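You operate a simulated robot arm through the tools that you are given. There is no shell and no other tool.

Carry out the task below with a simulated two-armed robot. There is one attempt and no reset: what you move stays moved.

## Task
Put both dough balls on the baking tray and press each one flat.

The check looks at the end state, three seconds after you hand in, the way a careful person would. Anything else that was tipped, shoved, dropped, spilled or broken makes it a failure.

## Robot
Two 7-joint arms with two-finger grippers on one trunk that stands fixed in place. Base frame: the origin is at the foot of the trunk, x ahead of it, y to its left, z up. Lengths are in mm, angles in degrees, forces in N, time in s.
The left shoulder is at [41, 170, 1248], the right one opposite. With the tool pointing down near the work surface each hand reaches from about 200 to 680 mm from the base axis, measured 20 degrees to its own side. Payload 2.69 kg a hand.
Tool frame (each hand has its own): the origin (TCP) lies between the finger pads and is the grasp point; the fingertips stand 20 mm ahead of it; z points along the fingers, y is the line along which they close. Largest opening 100 mm; the body of the gripper starts 63 mm behind the TCP.
Orientation is told as [roll, pitch, yaw] about the base's x, y, z axes, in that order, counted from this pose: with the fingers straight down and closing along the base's y, the tool's x points along the base's -x, its y along +y and its z along -z.

## Interface
- The arms move only by the tool drive_tool. It takes "left_commands", "right_commands" or both (then of equal length, played together; a hand with none holds still); each is a list of rows, each a list of 7 numbers: the shift along the base's x, y, z in units of 150 mm (1.0 is 150 mm), then the turn, a rotation vector about the base's x, y, z in units of 180 degrees (1.0 is 180 degrees), then the closure, from 0 (fully open) to 1 (shut). In form: [[tx, ty, tz, wx, wy, wz, grip], ...]. A call has 1 to 20 rows; each row is the pose to reach, as a shift and turn from the pose commanded when the call began. A call with a number of a shift or a turn outside -1 to 1 is refused whole. A row lasts 0.2 s, in which the tool goes at most 50 mm and 8.6 degrees; a call with a longer step from one row to the next is refused whole, and so is a gripper value outside its range. Where a pose cannot be reached the arm comes as near as it can. A force on the tool above 90 N (or 10 N above the force at the start of the call, whichever is more), or a blocked arm, ends the call early, and 0.2 s more pass. Each finger travels about 108 mm/s and halts on what it meets, pressing with about 28 N; the grip force reading is that of the motor and also rises with nothing between the fingers. The clock runs only during rows and for 0.2 s after the last one: add rows that repeat a pose to give the fingers time. It gives the time, the measured TCP pose, the force on the tool (base axes), the opening and the grip force at its end, in the units of the frame above (readings bear some noise), with the torque about the TCP (base axes, N m) and any sound that the robot's microphone picked up.
- Cameras (640 x 400 px; columns grow to the right, rows downward): "scene" is now at [167.5, 51.3, 1184.9]; the picture's right is [0.56, -0.83, -0.01], its down [-0.09, -0.05, -0.99] and it looks along [0.82, 0.56, -0.11] (base axes); focal length 217 px, centre (320, 200). "left" rides on the left gripper at [70, 19, -99] in its tool frame; the picture's right is [-0.26, 0.97, 0.00], its down [-0.75, -0.20, -0.63] and it looks along [-0.61, -0.16, 0.78] (tool axes); focal length 230 px, centre (320, 200). "right" rides on the right gripper at [70, -18, -99] in its tool frame; the picture's right is [0.26, 0.97, 0.00], its down [-0.75, 0.20, -0.63] and it looks along [-0.61, 0.16, 0.78] (tool axes); focal length 230 px, centre (320, 200).
- get_image(camera): a new picture of that camera. It takes no simulated time.
- lift_body(by): slides the trunk up (or, below 0, down) by that many mm; the arms and the scene camera ride with it, the base frame stays. It gives what a move gives, with no picture.
- head_to(pan, tilt): turns the head with the scene camera to pan (to the left, within 60 degrees either way) and tilt (down, from -29 to 69), counted from straight ahead of the robot. It gives what a move gives.
- measure_at(camera, pixels): there is no depth. For up to 12 entries [column, row, z] of the newest picture of that camera ("zoom" is the newest enlarged one), the place [x, y] in the base frame at which the ray of that pixel passes the height z, good to about 2 mm. It takes no simulated time.
- zoom(camera, box): a new picture of the part [left, top, right, bottom] of that camera's present view, enlarged. It takes no simulated time.
- finish_job(): hands the job in; it is judged then, once.

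Leave the grippers open and the arms clear of the work at the hand-in unless told otherwise.

The tools are called as a command line: name --argument value ..., lists and objects as JSON in quotes. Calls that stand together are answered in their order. drive_tool: Moves the arms, as the interface text tells. Its arguments: {"type":"object","properties":{"left_commands":{"type":"array","items":{"type":"array","items":{"type":"number"}}},"right_commands":{"type":"array","items":{"type":"array","items":{"type":"number"}}}},"required":[]} The other tools are called the same way: lift_body (by) slides the trunk up or down; head_to (pan, tilt) turns the head that bears the scene camera; get_image (camera) takes a picture; measure_at (camera, pixels) gives the place at which the rays of pixels pass given heights; zoom (camera, box) takes an enlarged picture of a part of a camera's view; finish_job () hands the job in.

At the start:

```text
t: 0.0
left_tool_pos: [402.5, 469.9, 1222.3]
left_tcp_rot: [-0.2, 0.1, 0.1]
left_force: [0.6, 0.9, 0.6]
left_ft_torque: [0.0, -0.01, -0.01]
left_opening: 99.7
left_grasp_force: 0.1
right_tool_pos: [365.6, 17.6, 1148.0]
right_tcp_rot: [0.0, 0.1, 0.0]
right_force: [-0.3, -0.4, 0.2]
right_ft_torque: [-0.01, -0.01, -0.02]
right_opening: 100.0
right_grasp_force: 0.1
trunk travel left (down, up): [-475.0, 215.0]
head pan, tilt: [34.2, 5.4]
```

scene: 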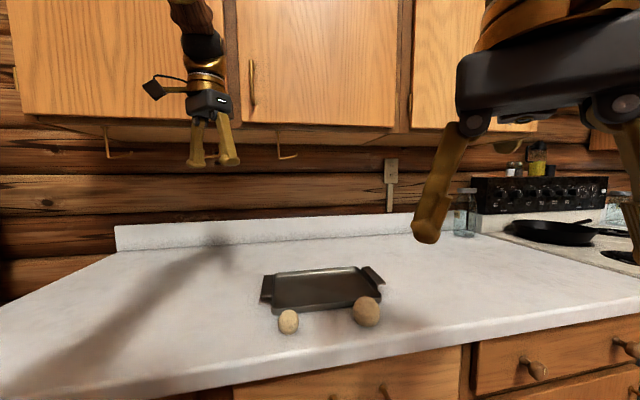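
right: 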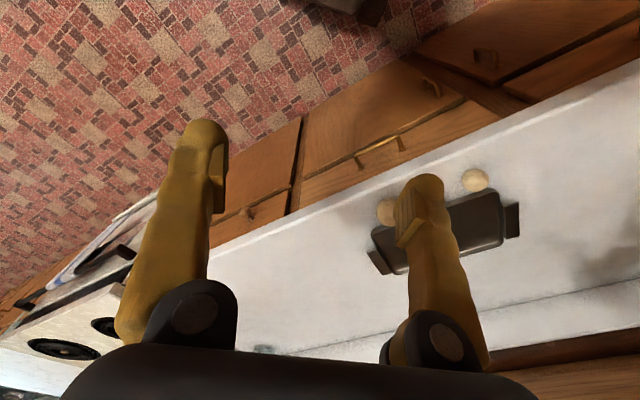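
left: 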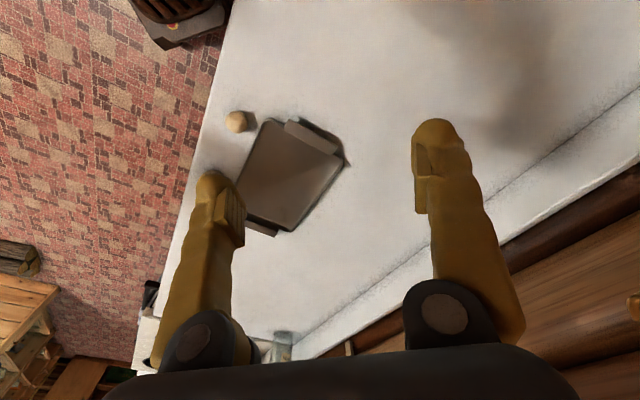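

I see a dark tray on a white counter with two dough balls in front of it, at about (288,321) and (366,311) in the scene picture. First I will tilt the head down for a better look at them.

head_to --pan 34 --tilt 35

```text
t: 0.9
left_tool_pos: [384.7, 469.1, 1230.0]
left_tcp_rot: [-0.1, -0.8, 0.0]
left_force: [0.1, -0.3, -0.5]
left_ft_torque: [-0.02, 0.04, -0.01]
left_opening: 99.8
left_grasp_force: 0.0
right_tool_pos: [349.1, 17.3, 1154.2]
right_tcp_rot: [-0.1, -0.8, 0.0]
right_force: [1.0, -0.3, 0.1]
right_ft_torque: [-0.02, 0.02, -0.02]
right_opening: 100.0
right_grasp_force: 0.1
trunk travel left (down, up): [-475.0, 215.0]
head pan, tilt: [34.0, 35.0]
```

The head moved; the measured tool poses also shifted a bit (about -17 mm in x). I take a new scene picture.

get_image --camera "scene"

get_image --camera "left"

get_image --camera "right"

```text
taken
```

scene: 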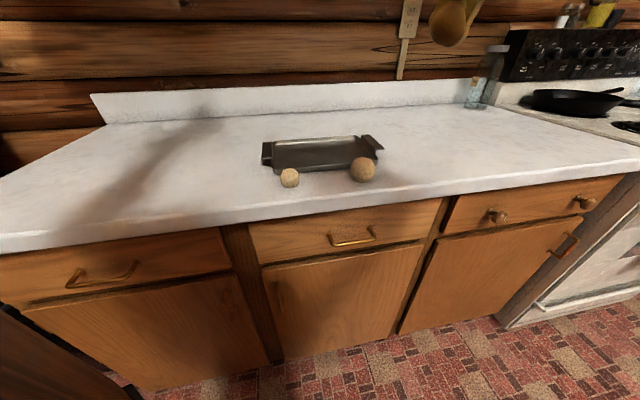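

```text
taken
```

left: 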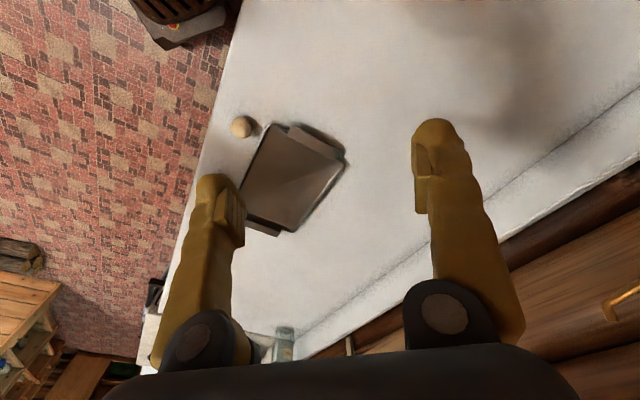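

```text
taken
```

right: 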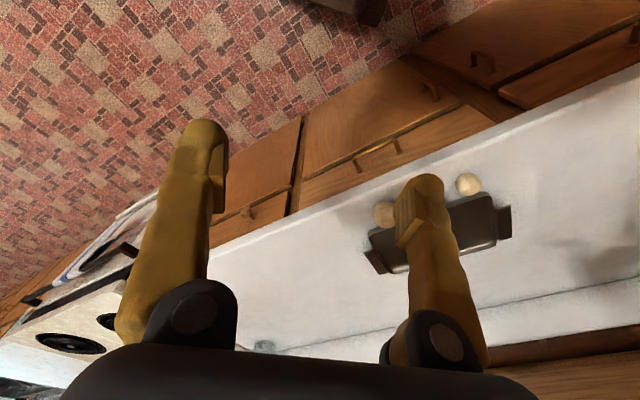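

I now see the tray at about (322,153) and balls at (290,178) and (362,169). I'll zoom in and measure with two candidate heights, in both cameras, to triangulate the counter height.

zoom --camera "scene" --box '[240, 110, 400, 210]'

measure_at --camera "scene" --pixels '[[290, 178, 900], [290, 178, 800], [362, 169, 900], [362, 169, 800], [290, 178, 850], [362, 169, 850]]'

measure_at --camera "right" --pixels '[[468, 184, 900], [468, 184, 800], [468, 184, 850], [383, 213, 900], [383, 213, 850], [383, 213, 800]]'

measure_at --camera "left" --pixels '[[241, 127, 900], [241, 127, 850], [241, 127, 800]]'

```text
4.00 times, centred on (320, 160) of scene
```

zoom: 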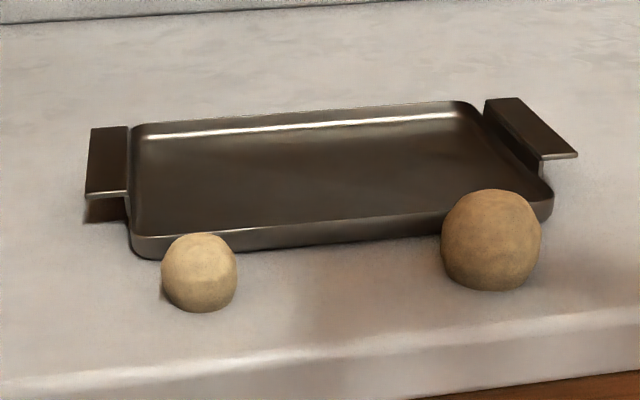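

```text
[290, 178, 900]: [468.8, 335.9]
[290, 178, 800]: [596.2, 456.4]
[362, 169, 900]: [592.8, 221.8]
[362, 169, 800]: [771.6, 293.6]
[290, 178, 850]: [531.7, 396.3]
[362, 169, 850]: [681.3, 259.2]
```

```text
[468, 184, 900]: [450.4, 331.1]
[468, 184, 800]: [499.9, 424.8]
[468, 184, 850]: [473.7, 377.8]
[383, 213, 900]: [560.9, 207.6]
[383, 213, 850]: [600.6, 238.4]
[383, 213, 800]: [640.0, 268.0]
```

```text
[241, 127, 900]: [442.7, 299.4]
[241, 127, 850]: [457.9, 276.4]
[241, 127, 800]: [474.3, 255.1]
```

Triangulating gives ball 1 centre near (440,310,923) and ball 2 near (535,197,930), so the counter is about z≈903. I'll zoom the hand cameras for finer detail.

zoom --camera "right" --box '[340, 150, 540, 275]'

measure_at --camera "zoom" --pixels '[[320, 200, 903]]'

zoom --camera "left" --box '[200, 90, 392, 210]'

```text
3.20 times, centred on (440, 212) of right
```

zoom: 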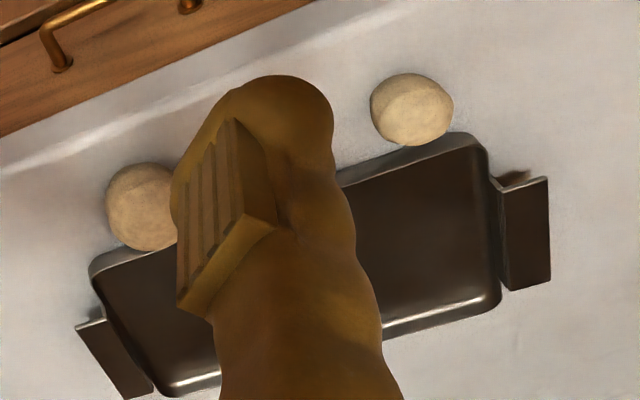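

```text
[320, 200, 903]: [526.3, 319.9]
```

```text
3.33 times, centred on (296, 150) of left
```

zoom: 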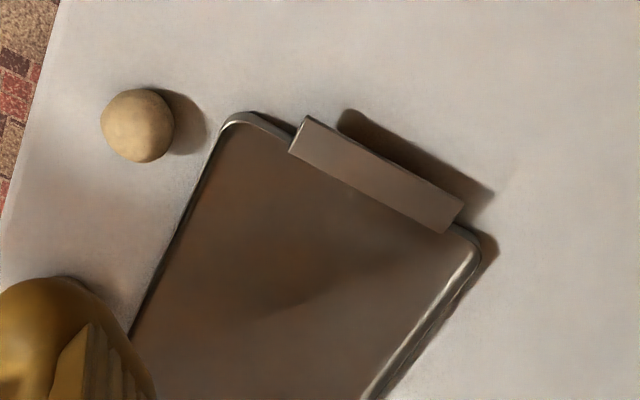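

The zooms show the right finger blocking part of the view. I'll move the right arm 150 mm to the right out of the way, and the left hand back and to the right for a clear view of the tray.

drive_tool --left_commands '[[-0.1, -0.12, -0.04, 0, 0, 0, 0], [-0.2, -0.24, -0.08, 0, 0, 0, 0], [-0.3, -0.36, -0.12, 0, 0, 0, 0], [-0.4, -0.5, -0.16, 0, 0, 0, 0], [-0.5, -0.66, -0.2, 0, 0, 0, 0], [-0.5, -0.66, -0.2, 0, 0, 0, 0]]' --right_commands '[[0, -0.2, 0, 0, 0, 0, 0], [0, -0.4, 0, 0, 0, 0, 0], [0, -0.6, 0, 0, 0, 0, 0], [0, -0.8, 0, 0, 0, 0, 0], [0, -1.0, 0, 0, 0, 0, 0], [0, -1.0, 0, 0, 0, 0, 0]]'

get_image --camera "left"

get_image --camera "scene"

```text
t: 2.3
left_tool_pos: [308.0, 372.5, 1192.5]
left_tcp_rot: [-0.2, 0.3, 0.0]
left_force: [-0.2, -0.3, -0.2]
left_ft_torque: [-0.05, -0.01, 0.02]
left_opening: 99.9
left_grasp_force: 0.1
right_tool_pos: [347.9, -131.0, 1154.0]
right_tcp_rot: [-0.2, -0.7, 0.1]
right_force: [0.3, -0.5, 0.2]
right_ft_torque: [-0.01, -0.01, 0.0]
right_opening: 99.7
right_grasp_force: 0.1
trunk travel left (down, up): [-475.0, 215.0]
head pan, tilt: [34.0, 35.0]
```

```text
taken
```

left: 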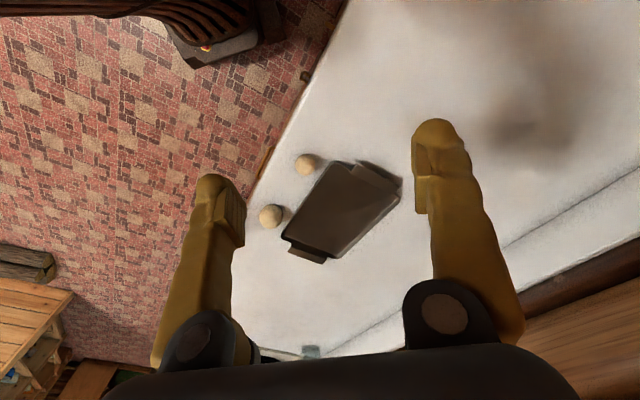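

```text
taken
```

scene: 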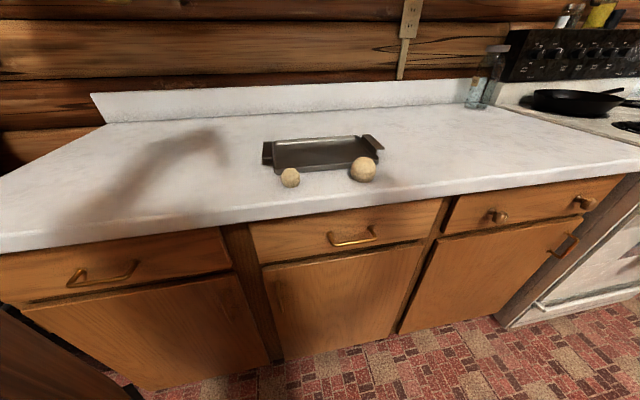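

Clear view now: balls at (307,165) and (271,216), tray centre near (342,209) in the left picture. I zoom in there.

zoom --camera "left" --box '[240, 140, 416, 270]'

measure_at --camera "zoom" --pixels '[[320, 200, 903]]'

```text
3.08 times, centred on (328, 205) of left
```

zoom: 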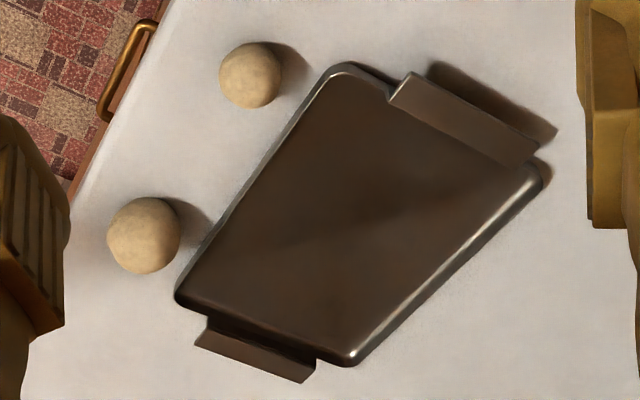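

```text
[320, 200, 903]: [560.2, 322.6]
```

I'll measure the balls and tray corners in this zoom: ball 1 (250,75), ball 2 (143,235), tray rim corners near (332,70), (543,175), (352,362), (178,300), inner floor centre (345,215).

measure_at --camera "zoom" --pixels '[[250, 75, 923], [250, 75, 903], [143, 235, 930], [143, 235, 903], [332, 70, 918], [543, 175, 918], [352, 362, 918], [178, 300, 918], [345, 215, 906], [408, 75, 920], [540, 140, 920], [195, 340, 920]]'

zoom --camera "scene" --box '[240, 110, 400, 210]'

measure_at --camera "zoom" --pixels '[[199, 272, 923], [199, 272, 903], [491, 240, 930], [491, 240, 903], [200, 312, 903], [490, 290, 903], [140, 257, 903], [550, 218, 903], [133, 240, 918], [552, 200, 918]]'

```text
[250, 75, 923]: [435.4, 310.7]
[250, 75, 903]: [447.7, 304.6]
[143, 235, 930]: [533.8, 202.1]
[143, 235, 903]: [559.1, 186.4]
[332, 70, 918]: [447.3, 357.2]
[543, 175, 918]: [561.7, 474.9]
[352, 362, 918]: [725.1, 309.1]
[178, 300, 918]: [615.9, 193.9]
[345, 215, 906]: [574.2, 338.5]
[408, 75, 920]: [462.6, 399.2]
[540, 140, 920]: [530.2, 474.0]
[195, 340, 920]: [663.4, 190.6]
```

```text
4.00 times, centred on (320, 160) of scene
```

zoom: 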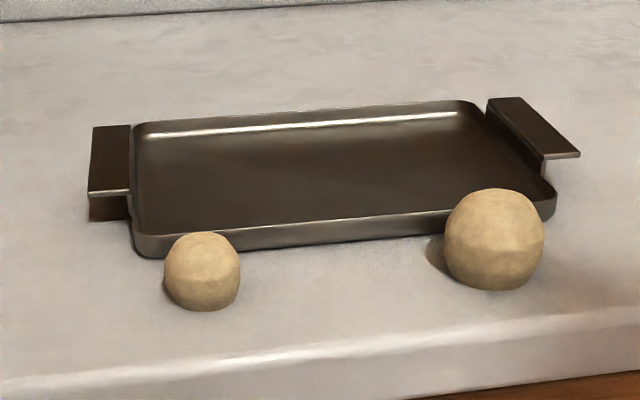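

```text
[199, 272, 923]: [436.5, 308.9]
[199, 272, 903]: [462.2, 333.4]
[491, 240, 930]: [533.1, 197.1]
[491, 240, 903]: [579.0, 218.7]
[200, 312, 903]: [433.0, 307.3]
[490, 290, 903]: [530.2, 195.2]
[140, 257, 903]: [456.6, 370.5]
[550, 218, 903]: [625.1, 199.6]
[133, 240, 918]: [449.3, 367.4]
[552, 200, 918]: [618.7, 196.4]
```

Both cameras agree: ball 1 (small, r≈20) at about (436,310,922); ball 2 (r≈27) at about (537,200,927). Tray corners are about A(448,362), B(562,475), C(725,309), D(617,195); long axis runs along (0.71,-0.70). I'll go above ball 1 with a yaw of +45° so the fingers close parallel to the tray's front edge.

drive_tool --left_commands '[[0.1, -0.05, -0.1, 0, 0, 0.03125, 0], [0.2, -0.1, -0.2, 0, 0, 0.0625, 0], [0.3, -0.15, -0.3, 0, 0, 0.09375, 0], [0.4, -0.2, -0.4, 0, 0, 0.125, 0], [0.5, -0.25, -0.5, 0, 0, 0.15625, 0], [0.6, -0.3, -0.6, 0, 0, 0.1875, 0], [0.73, -0.36, -0.7, 0, 0, 0.21875, 0], [0.857, -0.413, -0.8, 0, 0, 0.25, 0], [0.857, -0.413, -0.8, 0, 0, 0.25, 0], [0.857, -0.413, -0.8, 0, 0, 0.25, 0]]'

get_image --camera "left"

get_image --camera "scene"

```text
t: 4.5
left_tool_pos: [438.2, 308.0, 1079.9]
left_tcp_rot: [0.1, -0.7, 45.0]
left_force: [-0.4, -1.1, -0.2]
left_ft_torque: [-0.01, 0.06, -0.01]
left_opening: 100.0
left_grasp_force: 0.1
right_tool_pos: [348.0, -132.1, 1154.7]
right_tcp_rot: [-0.1, -0.9, 0.1]
right_force: [-0.3, -0.5, -0.2]
right_ft_torque: [-0.04, 0.0, -0.01]
right_opening: 99.9
right_grasp_force: 0.2
trunk travel left (down, up): [-475.0, 215.0]
head pan, tilt: [34.0, 35.0]
```

```text
taken
```

left: 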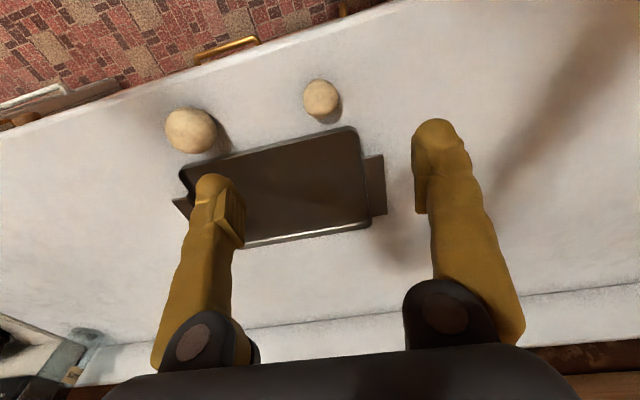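

```text
taken
```

scene: 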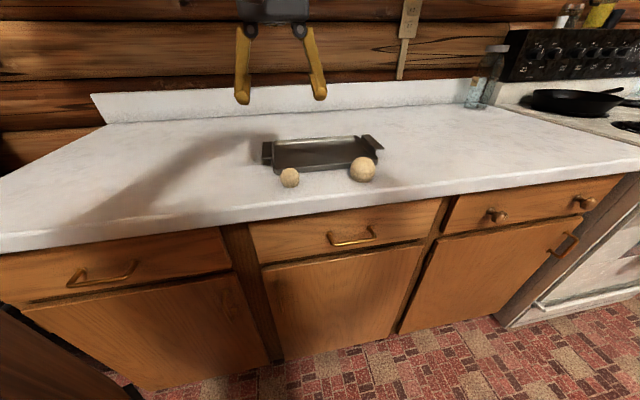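

The hand is above ball 1 at (438,308,1080), yaw 45. I re-measure both balls and the tray in this closer left view.

zoom --camera "left" --box '[150, 60, 406, 220]'

measure_at --camera "left" --pixels '[[321, 98, 922], [321, 98, 903], [191, 130, 927], [191, 130, 903], [354, 129, 918], [369, 226, 918], [306, 178, 906]]'

```text
2.50 times, centred on (278, 140) of left
```

zoom: 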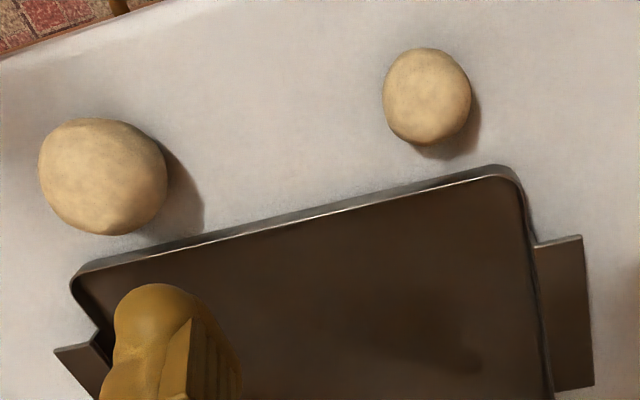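

```text
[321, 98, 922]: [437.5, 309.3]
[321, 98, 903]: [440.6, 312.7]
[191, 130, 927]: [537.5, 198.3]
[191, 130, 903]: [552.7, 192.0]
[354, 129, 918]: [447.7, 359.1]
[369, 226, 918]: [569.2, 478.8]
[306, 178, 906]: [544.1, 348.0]
```

Ball 1 confirmed at (437.5,309.5). I lower the hand by 100 mm straight down, then check the readings before the last part.

drive_tool --left_commands '[[0, 0.007, -0.15, 0, 0, 0, 0], [0, 0.007, -0.3, 0, 0, 0, 0], [0, 0.007, -0.45, 0, 0, 0, 0], [0, 0.007, -0.6, 0, 0, 0, 0], [0, 0.007, -0.667, 0, 0, 0, 0], [0, 0.007, -0.667, 0, 0, 0, 0], [0, 0.007, -0.667, 0, 0, 0, 0]]'

get_image --camera "left"

zoom --camera "scene" --box '[200, 80, 440, 230]'

```text
t: 6.1
left_tool_pos: [436.9, 310.3, 978.8]
left_tcp_rot: [-0.1, -0.8, 44.9]
left_force: [0.2, 0.3, -0.8]
left_ft_torque: [0.0, 0.05, 0.01]
left_opening: 99.8
left_grasp_force: 0.1
right_tool_pos: [348.3, -130.7, 1154.3]
right_tcp_rot: [-0.1, -0.9, 0.0]
right_force: [-0.2, 0.9, -0.5]
right_ft_torque: [-0.03, 0.02, -0.03]
right_opening: 99.8
right_grasp_force: 0.2
trunk travel left (down, up): [-475.0, 215.0]
head pan, tilt: [34.0, 35.0]
```

```text
taken
```

left: 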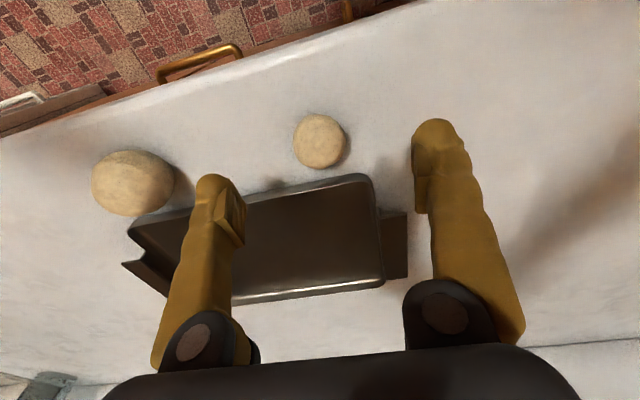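

```text
2.67 times, centred on (320, 155) of scene
```

zoom: 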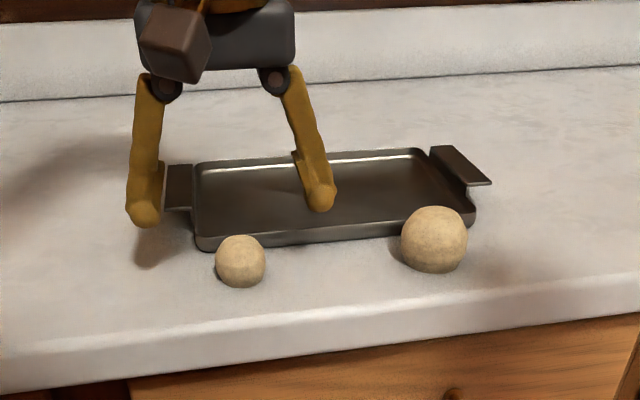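

TCP reads (437,310,979). I check the fingertip positions in the scene zoom (142,210) and (318,203) at height ~962 against that reading.

measure_at --camera "zoom" --pixels '[[143, 212, 962], [319, 203, 962], [240, 261, 922], [240, 261, 918]]'

measure_at --camera "left" --pixels '[[320, 141, 922], [129, 183, 927], [366, 178, 918], [385, 283, 918], [140, 240, 918]]'

```text
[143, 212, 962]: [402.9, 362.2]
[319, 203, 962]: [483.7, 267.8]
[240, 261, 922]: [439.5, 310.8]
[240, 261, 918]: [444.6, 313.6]
```

```text
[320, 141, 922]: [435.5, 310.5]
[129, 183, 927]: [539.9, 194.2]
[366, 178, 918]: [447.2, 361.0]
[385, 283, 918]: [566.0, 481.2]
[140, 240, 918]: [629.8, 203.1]
```

The readings match. I descend 51 mm to TCP z≈928 (tips ~908, just above the counter) and then close gently to about 37 mm.

drive_tool --left_commands '[[0, 0, -0.1, 0, 0, 0, 0], [0, 0, -0.2, 0, 0, 0, 0], [0, 0, -0.3, 0, 0, 0, 0], [0, 0, -0.34, 0, 0, 0, 0.2], [0, 0, -0.34, 0, 0, 0, 0.4], [0, 0, -0.34, 0, 0, 0, 0.5]]'

get_image --camera "left"

zoom --camera "scene" --box '[200, 80, 440, 230]'

```text
t: 7.5
left_tool_pos: [435.4, 310.5, 930.0]
left_tcp_rot: [0.0, -1.0, 44.9]
left_force: [-8.2, 10.9, 25.3]
left_ft_torque: [0.25, 0.4, -0.2]
left_opening: 49.1
left_grasp_force: 0.1
right_tool_pos: [345.0, -131.9, 1155.2]
right_tcp_rot: [-0.1, -1.0, 0.1]
right_force: [-0.6, 0.5, -0.1]
right_ft_torque: [0.02, -0.05, 0.01]
right_opening: 99.7
right_grasp_force: 0.1
trunk travel left (down, up): [-475.0, 215.0]
head pan, tilt: [34.0, 35.0]
```

```text
taken
```

left: 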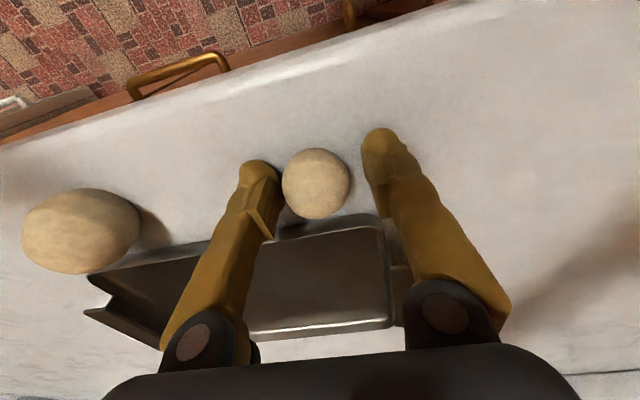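

```text
2.67 times, centred on (320, 155) of scene
```

zoom: 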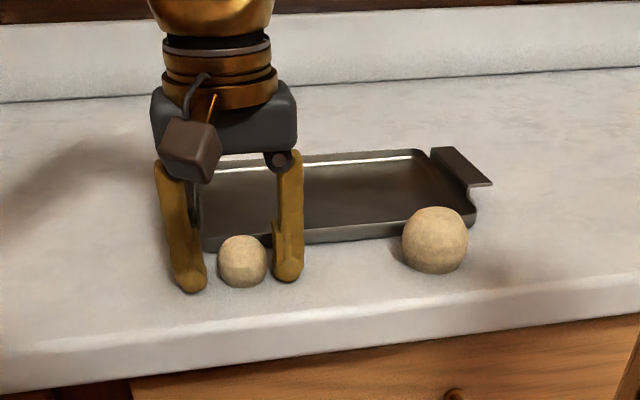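

Contact: about 25 N upward on the tool, so a fingertip is already touching the counter. I'll raise 5 mm before closing further, and check the force.

drive_tool --left_commands '[[0, 0, 0.035, 0, 0, 0, 0.5], [0, 0, 0.035, 0, 0, 0, 0.5]]'

zoom --camera "left" --box '[200, 100, 456, 260]'

```text
t: 8.1
left_tool_pos: [436.5, 308.0, 934.1]
left_tcp_rot: [0.1, -0.8, 44.9]
left_force: [0.5, -0.8, -0.7]
left_ft_torque: [0.02, 0.01, 0.0]
left_opening: 49.8
left_grasp_force: 0.1
right_tool_pos: [347.5, -131.2, 1154.1]
right_tcp_rot: [0.0, -0.9, 0.1]
right_force: [0.2, -0.2, -0.3]
right_ft_torque: [0.02, -0.04, 0.03]
right_opening: 99.7
right_grasp_force: 0.1
trunk travel left (down, up): [-475.0, 215.0]
head pan, tilt: [34.0, 35.0]
```

```text
2.50 times, centred on (328, 180) of left
```

zoom: 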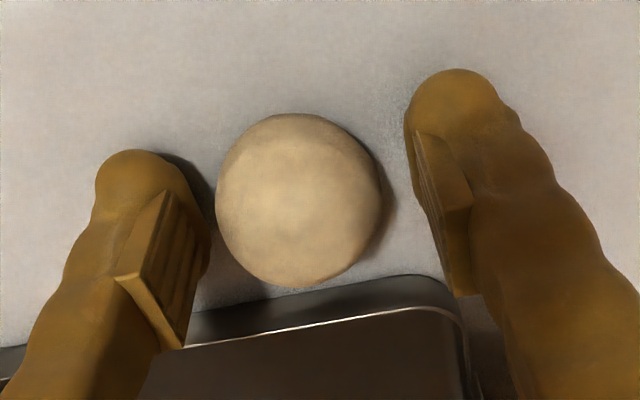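

Force is back to zero. The ball sits between the pads. I lower 2 mm and close gradually toward 37 mm, watching grip force.

drive_tool --left_commands '[[0, 0, -0.013, 0, 0, 0, 0.52], [0, 0, -0.013, 0, 0, 0, 0.56], [0, 0, -0.013, 0, 0, 0, 0.6], [0, 0, -0.013, 0, 0, 0, 0.63], [0, 0, -0.013, 0, 0, 0, 0.63]]'

zoom --camera "left" --box '[200, 100, 456, 260]'

zoom --camera "scene" --box '[240, 110, 400, 210]'

```text
t: 9.3
left_tool_pos: [436.4, 307.4, 931.9]
left_tcp_rot: [-0.1, -0.7, 44.9]
left_force: [0.2, 0.2, -0.3]
left_ft_torque: [-0.03, -0.04, -0.02]
left_opening: 37.2
left_grasp_force: 0.5
right_tool_pos: [349.0, -132.7, 1155.1]
right_tcp_rot: [-0.1, -0.9, 0.1]
right_force: [-0.1, 0.1, -0.5]
right_ft_torque: [0.03, 0.01, 0.0]
right_opening: 100.0
right_grasp_force: 0.1
trunk travel left (down, up): [-475.0, 215.0]
head pan, tilt: [34.0, 35.0]
```

```text
2.50 times, centred on (328, 180) of left
```

zoom: 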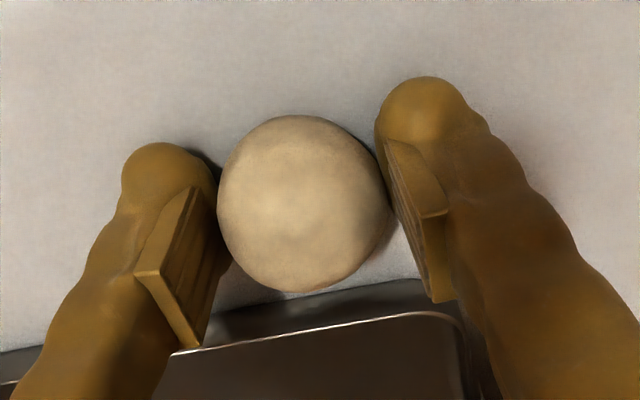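

```text
4.00 times, centred on (320, 160) of scene
```

zoom: 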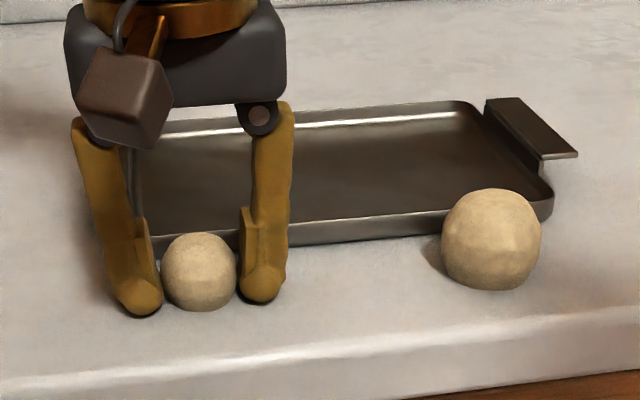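

At 37.2 mm the grip force is just beginning (0.5 N). I close a little further in small steps.

drive_tool --left_commands '[[0, 0, 0, 0, 0, 0, 0.65], [0, 0, 0, 0, 0, 0, 0.66], [0, 0, 0, 0, 0, 0, 0.66]]'

```text
t: 10.1
left_tool_pos: [435.5, 308.2, 931.2]
left_tcp_rot: [0.1, -0.8, 44.9]
left_force: [0.4, -1.3, 0.2]
left_ft_torque: [-0.01, -0.02, -0.01]
left_opening: 35.2
left_grasp_force: 28.2
right_tool_pos: [347.8, -131.7, 1154.4]
right_tcp_rot: [-0.1, -0.8, 0.1]
right_force: [0.0, -0.2, 0.4]
right_ft_torque: [0.0, 0.01, -0.03]
right_opening: 100.0
right_grasp_force: 0.0
trunk travel left (down, up): [-475.0, 215.0]
head pan, tilt: [34.0, 35.0]
```

The grip is firm (28 N, opening 35.2). I lift 40 mm and check that the ball comes along.

drive_tool --left_commands '[[0, 0, 0.07, 0, 0, 0, 0.66], [0, 0, 0.14, 0, 0, 0, 0.66], [0, 0, 0.2, 0, 0, 0, 0.66], [0, 0, 0.27, 0, 0, 0, 0.66], [0, 0, 0.27, 0, 0, 0, 0.66]]'

get_image --camera "left"

zoom --camera "scene" --box '[240, 110, 400, 210]'

```text
t: 11.3
left_tool_pos: [438.6, 308.4, 971.3]
left_tcp_rot: [0.0, -0.8, 44.9]
left_force: [-0.3, -0.5, -0.3]
left_ft_torque: [-0.03, -0.01, 0.02]
left_opening: 34.8
left_grasp_force: 28.4
right_tool_pos: [347.1, -130.7, 1152.7]
right_tcp_rot: [-0.2, -1.0, 0.0]
right_force: [0.0, -1.1, 0.2]
right_ft_torque: [-0.03, 0.03, 0.02]
right_opening: 100.2
right_grasp_force: 0.0
trunk travel left (down, up): [-475.0, 215.0]
head pan, tilt: [34.0, 35.0]
```

```text
taken
```

left: 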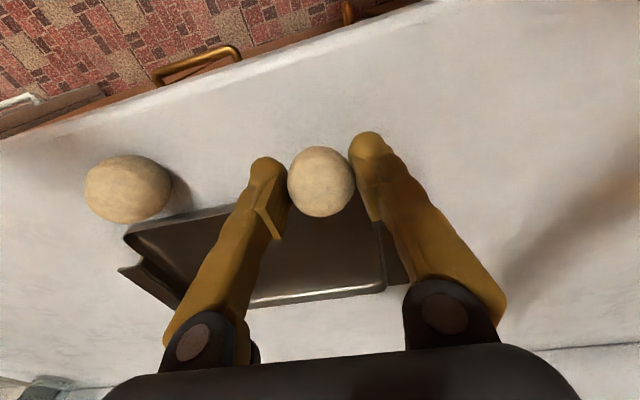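

```text
4.00 times, centred on (320, 160) of scene
```

zoom: 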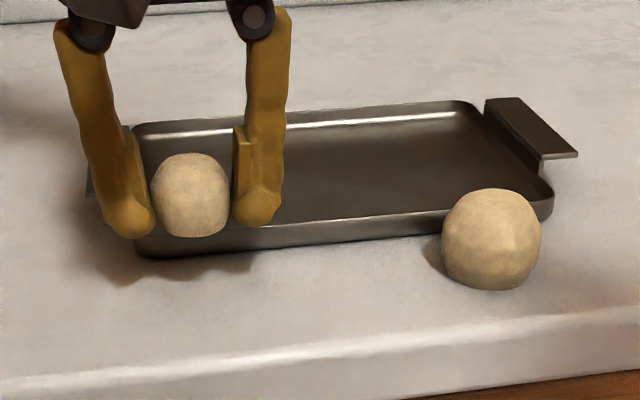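

Ball 1 is held and lifted; its bottom is ~25 mm above the rim. I carry it to about (545,365) over the left part of the tray at a slightly higher level.

drive_tool --left_commands '[[0, 0, 0.08, 0, 0, 0, 0.66], [0.1, 0.05, 0.1, 0, 0, 0, 0.66], [0.22, 0.11, 0.1, 0, 0, 0, 0.66], [0.34, 0.18, 0.1, 0, 0, 0, 0.66], [0.46, 0.25, 0.1, 0, 0, 0, 0.66], [0.58, 0.31, 0.1, 0, 0, 0, 0.66], [0.66, 0.35, 0.1, 0, 0, 0, 0.66], [0.71, 0.377, 0.1, 0, 0, 0, 0.66], [0.71, 0.377, 0.1, 0, 0, 0, 0.66], [0.71, 0.377, 0.1, 0, 0, 0, 0.66]]'

get_image --camera "left"

zoom --camera "scene" --box '[240, 110, 400, 210]'

```text
t: 13.5
left_tool_pos: [544.6, 365.3, 987.0]
left_tcp_rot: [0.0, -0.8, 45.0]
left_force: [0.1, 0.0, -0.7]
left_ft_torque: [0.0, 0.04, -0.01]
left_opening: 35.6
left_grasp_force: 7.8
right_tool_pos: [348.7, -131.9, 1153.8]
right_tcp_rot: [0.0, -0.8, 0.1]
right_force: [-1.0, -0.4, 1.3]
right_ft_torque: [0.01, -0.02, -0.03]
right_opening: 100.2
right_grasp_force: 0.1
trunk travel left (down, up): [-475.0, 215.0]
head pan, tilt: [34.0, 35.0]
```

```text
taken
```

left: 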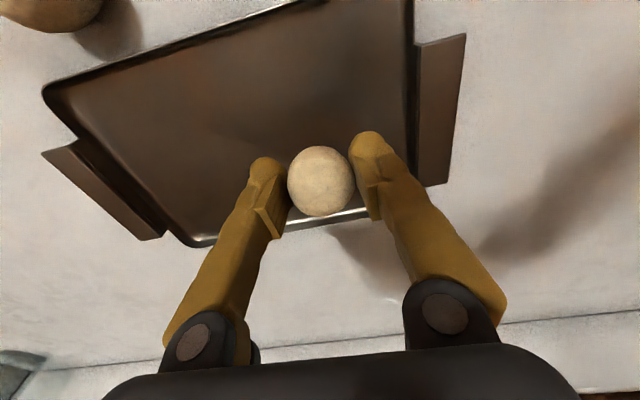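

```text
4.00 times, centred on (320, 160) of scene
```

zoom: 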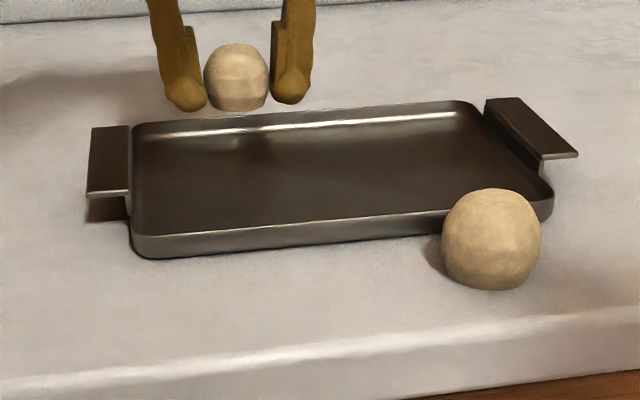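

TCP reads (544.6,365.3,987). I check the tray's location from this view: far rim corners near (195,243) and (372,208), handle corners (465,35), (447,183).

measure_at --camera "left" --pixels '[[195, 243, 918], [374, 208, 918], [46, 92, 918], [412, 5, 918], [320, 182, 958]]'

```text
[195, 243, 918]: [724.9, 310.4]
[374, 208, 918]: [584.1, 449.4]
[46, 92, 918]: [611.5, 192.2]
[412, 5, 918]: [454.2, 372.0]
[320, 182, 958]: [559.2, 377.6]
```

The tray is where expected. I lower to TCP z≈939 and then read the force.

drive_tool --left_commands '[[0, 0, -0.1, 0, 0, 0, 0.66], [0, 0, -0.2, 0, 0, 0, 0.66], [0, 0, -0.27, 0, 0, 0, 0.66], [0, 0, -0.32, 0, 0, 0, 0.66], [0, 0, -0.32, 0, 0, 0, 0.66]]'

zoom --camera "scene" --box '[240, 110, 400, 210]'

```text
t: 14.7
left_tool_pos: [546.0, 365.1, 937.6]
left_tcp_rot: [0.1, -0.8, 45.0]
left_force: [-0.6, 0.2, 0.4]
left_ft_torque: [0.02, 0.02, -0.01]
left_opening: 35.5
left_grasp_force: 7.4
right_tool_pos: [346.6, -131.3, 1154.6]
right_tcp_rot: [-0.1, -0.9, 0.1]
right_force: [-0.1, 0.0, -0.1]
right_ft_torque: [0.04, 0.04, 0.03]
right_opening: 99.9
right_grasp_force: 0.1
trunk travel left (down, up): [-475.0, 215.0]
head pan, tilt: [34.0, 35.0]
```

```text
4.00 times, centred on (320, 160) of scene
```

zoom: 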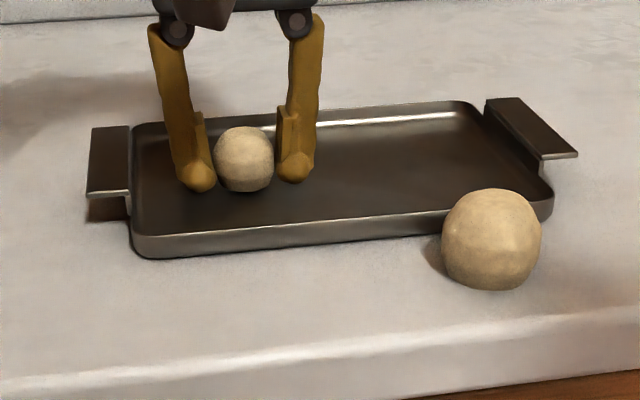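

No contact force yet. I lower 2.5 mm more.

drive_tool --left_commands '[[0, 0, -0.01, 0, 0, 0, 0.66], [0, 0, -0.018, 0, 0, 0, 0.66], [0, 0, -0.018, 0, 0, 0, 0.66]]'

```text
t: 15.5
left_tool_pos: [545.8, 364.7, 935.3]
left_tcp_rot: [0.0, -0.8, 44.9]
left_force: [-0.1, 0.3, 0.2]
left_ft_torque: [0.01, -0.02, 0.01]
left_opening: 35.5
left_grasp_force: 7.7
right_tool_pos: [347.2, -131.7, 1154.4]
right_tcp_rot: [-0.1, -1.0, 0.1]
right_force: [-0.4, 0.4, -0.7]
right_ft_torque: [-0.04, -0.02, 0.01]
right_opening: 100.0
right_grasp_force: 0.0
trunk travel left (down, up): [-475.0, 215.0]
head pan, tilt: [34.0, 35.0]
```

Still no force. I lower another 2 mm.

drive_tool --left_commands '[[0, 0, -0.007, 0, 0, 0, 0.66], [0, 0, -0.014, 0, 0, 0, 0.66], [0, 0, -0.014, 0, 0, 0, 0.66]]'

zoom --camera "scene" --box '[270, 125, 350, 175]'

```text
t: 16.3
left_tool_pos: [545.3, 365.4, 934.9]
left_tcp_rot: [0.0, -0.9, 45.0]
left_force: [0.0, -1.1, 6.2]
left_ft_torque: [0.01, 0.02, 0.03]
left_opening: 36.0
left_grasp_force: 7.7
right_tool_pos: [347.2, -132.2, 1154.0]
right_tcp_rot: [-0.1, -0.9, 0.1]
right_force: [-0.1, 0.5, -0.6]
right_ft_torque: [0.0, 0.03, 0.03]
right_opening: 100.0
right_grasp_force: 0.1
trunk travel left (down, up): [-475.0, 215.0]
head pan, tilt: [34.0, 35.0]
```

```text
8.00 times, centred on (310, 150) of scene
```

zoom: 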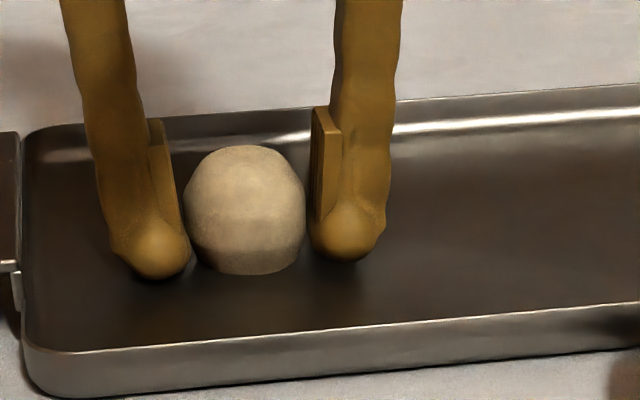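

Contact at 6 N upward: the ball (or tips) rests on the tray floor. I open gradually to 60 mm, then lift slightly and look.

drive_tool --left_commands '[[0, 0, 0.004, 0, 0, 0, 0.63], [0, 0, 0.007, 0, 0, 0, 0.58], [0, 0, 0.007, 0, 0, 0, 0.5], [0, 0, 0.007, 0, 0, 0, 0.42], [0, 0, 0.007, 0, 0, 0, 0.4], [0, 0, 0.007, 0, 0, 0, 0.4]]'

zoom --camera "scene" --box '[270, 125, 350, 175]'

get_image --camera "left"

```text
t: 17.7
left_tool_pos: [544.0, 366.6, 935.5]
left_tcp_rot: [0.0, -0.8, 45.0]
left_force: [0.6, -0.9, 0.6]
left_ft_torque: [0.0, 0.0, -0.01]
left_opening: 60.0
left_grasp_force: 0.1
right_tool_pos: [347.8, -131.9, 1154.1]
right_tcp_rot: [-0.1, -0.9, 0.1]
right_force: [0.7, -0.1, 0.2]
right_ft_torque: [0.02, 0.03, -0.01]
right_opening: 100.1
right_grasp_force: 0.1
trunk travel left (down, up): [-475.0, 215.0]
head pan, tilt: [34.0, 35.0]
```

```text
8.00 times, centred on (310, 150) of scene
```

zoom: 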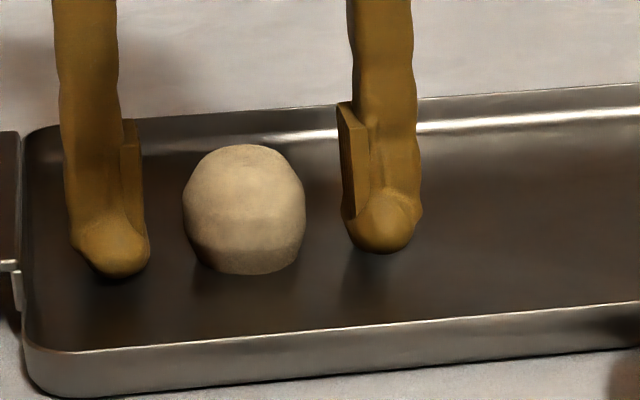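

```text
taken
```

left: 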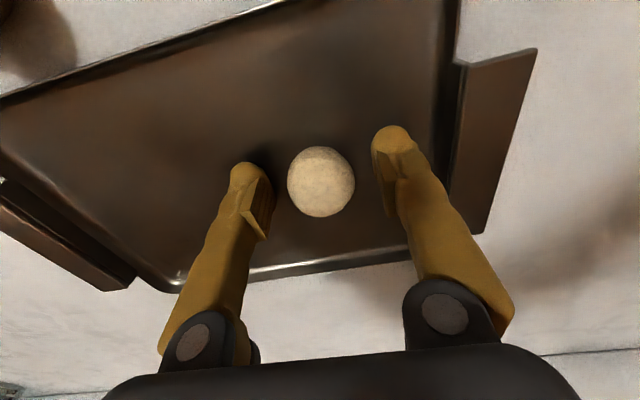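

Ball 1 rests on the tray without rolling. I lift straight up and then travel toward ball 2 at (537,199).

drive_tool --left_commands '[[0, 0, 0.15, 0, 0, 0, 0.4], [0, 0, 0.35, 0, 0, 0, 0.4], [0, 0, 0.55, 0, 0, 0, 0.3], [0, -0.2, 0.6, 0, 0, 0, 0.2], [-0.02, -0.45, 0.6, 0, 0, 0, 0.1], [-0.04, -0.7, 0.6, 0, 0, 0, 0], [-0.05, -0.9, 0.6, 0, 0, 0, 0], [-0.05, -1.0, 0.6, 0, 0, 0, 0], [-0.05, -1.0, 0.6, 0, 0, 0, 0], [-0.05, -1.0, 0.6, 0, 0, 0, 0]]'

get_image --camera "left"

get_image --camera "scene"

```text
t: 19.9
left_tool_pos: [537.0, 216.1, 1025.6]
left_tcp_rot: [0.0, -0.9, 45.0]
left_force: [-0.2, 0.4, -0.7]
left_ft_torque: [0.01, 0.03, 0.0]
left_opening: 100.1
left_grasp_force: 0.1
right_tool_pos: [347.3, -131.2, 1154.1]
right_tcp_rot: [-0.1, -0.9, 0.2]
right_force: [0.4, -0.1, 0.6]
right_ft_torque: [0.01, 0.0, 0.01]
right_opening: 100.2
right_grasp_force: 0.1
trunk travel left (down, up): [-475.0, 215.0]
head pan, tilt: [34.0, 35.0]
```

```text
taken
```

left: 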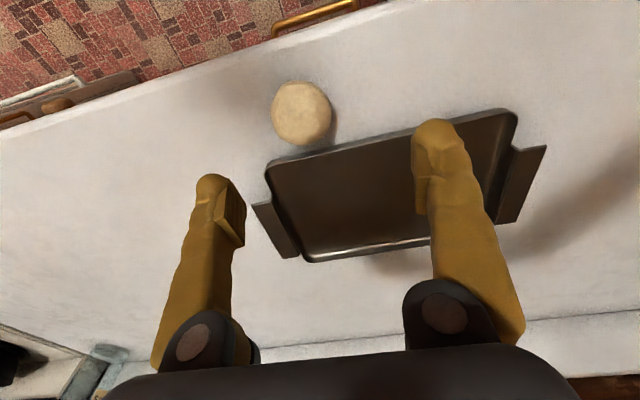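

```text
taken
```

scene: 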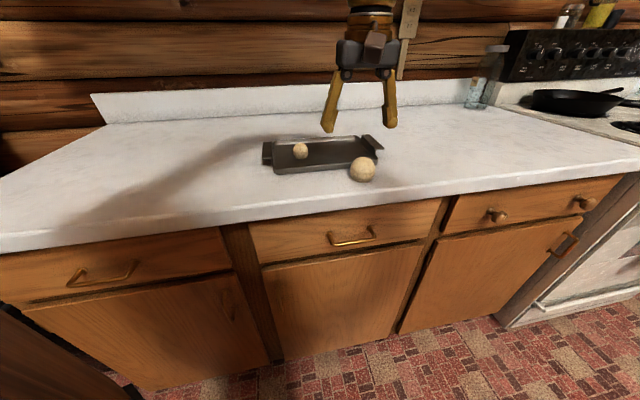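

Ball 2 is visible at (302,112) in the left picture. I measure its position.

measure_at --camera "left" --pixels '[[302, 113, 928], [272, 113, 928], [332, 113, 928], [302, 113, 935], [268, 172, 918]]'

```text
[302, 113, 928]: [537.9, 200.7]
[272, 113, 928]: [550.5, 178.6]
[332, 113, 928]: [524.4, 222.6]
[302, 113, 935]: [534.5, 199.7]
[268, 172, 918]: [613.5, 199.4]
```

Ball 2 is at (537.5,200.5), about 51 mm wide. I move over it and descend to TCP z≈933.

drive_tool --left_commands '[[0.003, -0.06, -0.05, 0, 0, 0, 0], [0.003, -0.104, -0.15, 0, 0, 0, 0], [0.003, -0.104, -0.3, 0, 0, 0, 0], [0.003, -0.104, -0.42, 0, 0, 0, 0], [0.003, -0.104, -0.52, 0, 0, 0, 0], [0.003, -0.104, -0.58, 0, 0, 0, 0], [0.003, -0.104, -0.613, 0, 0, 0, 0], [0.003, -0.104, -0.613, 0, 0, 0, 0]]'

zoom --camera "left" --box '[180, 80, 468, 260]'

zoom --camera "scene" --box '[240, 110, 400, 210]'

```text
t: 21.7
left_tool_pos: [538.5, 200.6, 933.6]
left_tcp_rot: [0.1, -0.8, 45.0]
left_force: [0.7, -0.6, 1.0]
left_ft_torque: [-0.01, 0.01, 0.02]
left_opening: 100.4
left_grasp_force: 0.0
right_tool_pos: [347.8, -132.3, 1152.9]
right_tcp_rot: [-0.2, -0.9, 0.1]
right_force: [-0.6, -0.1, 0.3]
right_ft_torque: [-0.04, 0.02, 0.02]
right_opening: 100.2
right_grasp_force: 0.1
trunk travel left (down, up): [-475.0, 215.0]
head pan, tilt: [34.0, 35.0]
```

```text
2.22 times, centred on (324, 170) of left
```

zoom: 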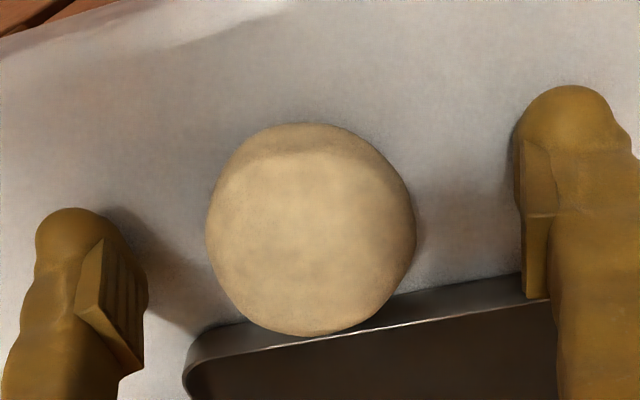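

```text
4.00 times, centred on (320, 160) of scene
```

zoom: 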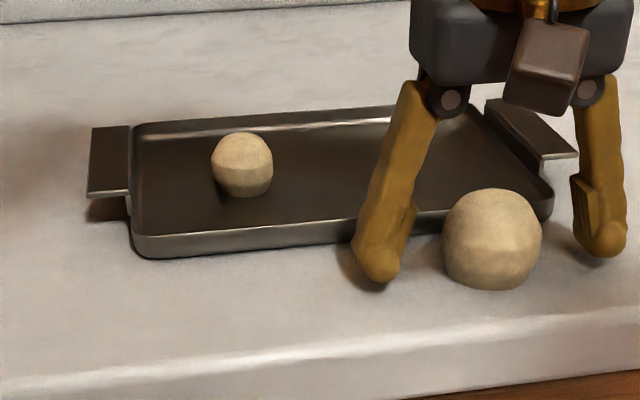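

The ball is centred between the fingers, with no contact force. I close to 55 mm, then in small steps to 50 mm.

drive_tool --left_commands '[[0, 0, 0, 0, 0, 0, 0.2], [0, 0, 0, 0, 0, 0, 0.38], [0, 0, 0, 0, 0, 0, 0.44], [0, 0, 0, 0, 0, 0, 0.47], [0, 0, 0, 0, 0, 0, 0.49], [0, 0, 0, 0, 0, 0, 0.49]]'

```text
t: 23.1
left_tool_pos: [537.8, 199.5, 932.4]
left_tcp_rot: [-0.1, -1.0, 45.0]
left_force: [0.3, -0.1, 0.6]
left_ft_torque: [0.0, -0.02, 0.05]
left_opening: 51.3
left_grasp_force: 0.4
right_tool_pos: [348.6, -132.1, 1154.0]
right_tcp_rot: [-0.2, -0.8, 0.1]
right_force: [0.7, 0.0, 0.4]
right_ft_torque: [0.02, -0.02, 0.0]
right_opening: 100.1
right_grasp_force: 0.0
trunk travel left (down, up): [-475.0, 215.0]
head pan, tilt: [34.0, 35.0]
```

At 51.3 mm the grip force is only 0.4 N. I close slightly more.

drive_tool --left_commands '[[0, 0, 0, 0, 0, 0, 0.505], [0, 0, 0, 0, 0, 0, 0.52], [0, 0, 0, 0, 0, 0, 0.52]]'

```text
t: 23.9
left_tool_pos: [538.3, 198.9, 933.0]
left_tcp_rot: [0.0, -0.9, 45.0]
left_force: [0.9, 0.3, 1.1]
left_ft_torque: [-0.02, -0.05, 0.01]
left_opening: 48.8
left_grasp_force: 15.0
right_tool_pos: [346.9, -132.1, 1153.0]
right_tcp_rot: [-0.1, -0.9, 0.1]
right_force: [-0.8, -0.6, -0.1]
right_ft_torque: [-0.01, 0.01, -0.01]
right_opening: 100.2
right_grasp_force: 0.1
trunk travel left (down, up): [-475.0, 215.0]
head pan, tilt: [34.0, 35.0]
```

Grip 15 N at 48.8 mm. I squeeze a touch more and lift 45 mm.

drive_tool --left_commands '[[0, 0, 0, 0, 0, 0, 0.53], [0, 0, 0.03, 0, 0, 0, 0.53], [0, 0, 0.1, 0, 0, 0, 0.53], [0, 0, 0.17, 0, 0, 0, 0.53], [0, 0, 0.24, 0, 0, 0, 0.53], [0, 0, 0.33, 0, 0, 0, 0.53], [0, 0, 0.33, 0, 0, 0, 0.53]]'

zoom --camera "scene" --box '[240, 110, 400, 210]'

get_image --camera "left"

```text
t: 25.5
left_tool_pos: [538.4, 199.5, 984.2]
left_tcp_rot: [0.1, -0.8, 45.0]
left_force: [-0.3, 0.5, -1.0]
left_ft_torque: [0.02, -0.04, 0.03]
left_opening: 48.7
left_grasp_force: 28.4
right_tool_pos: [347.4, -131.4, 1154.9]
right_tcp_rot: [-0.1, -0.9, 0.1]
right_force: [0.0, -0.2, 0.3]
right_ft_torque: [-0.01, 0.0, 0.01]
right_opening: 100.0
right_grasp_force: 0.1
trunk travel left (down, up): [-475.0, 215.0]
head pan, tilt: [34.0, 35.0]
```

```text
4.00 times, centred on (320, 160) of scene
```

zoom: 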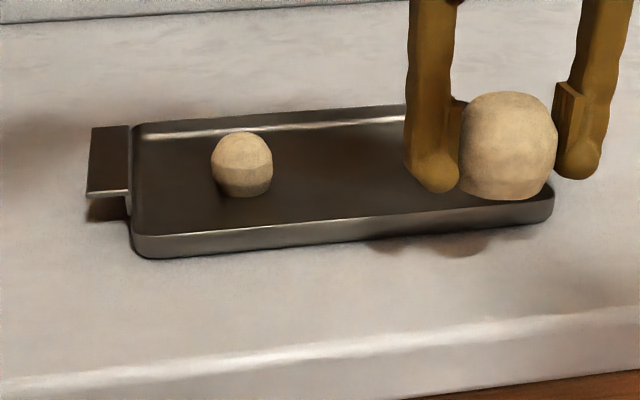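

```text
taken
```

left: 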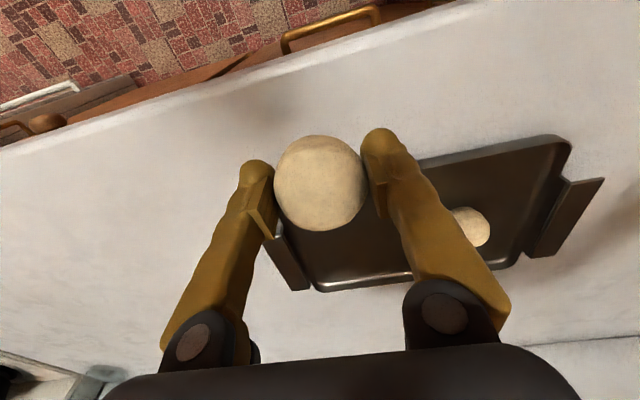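

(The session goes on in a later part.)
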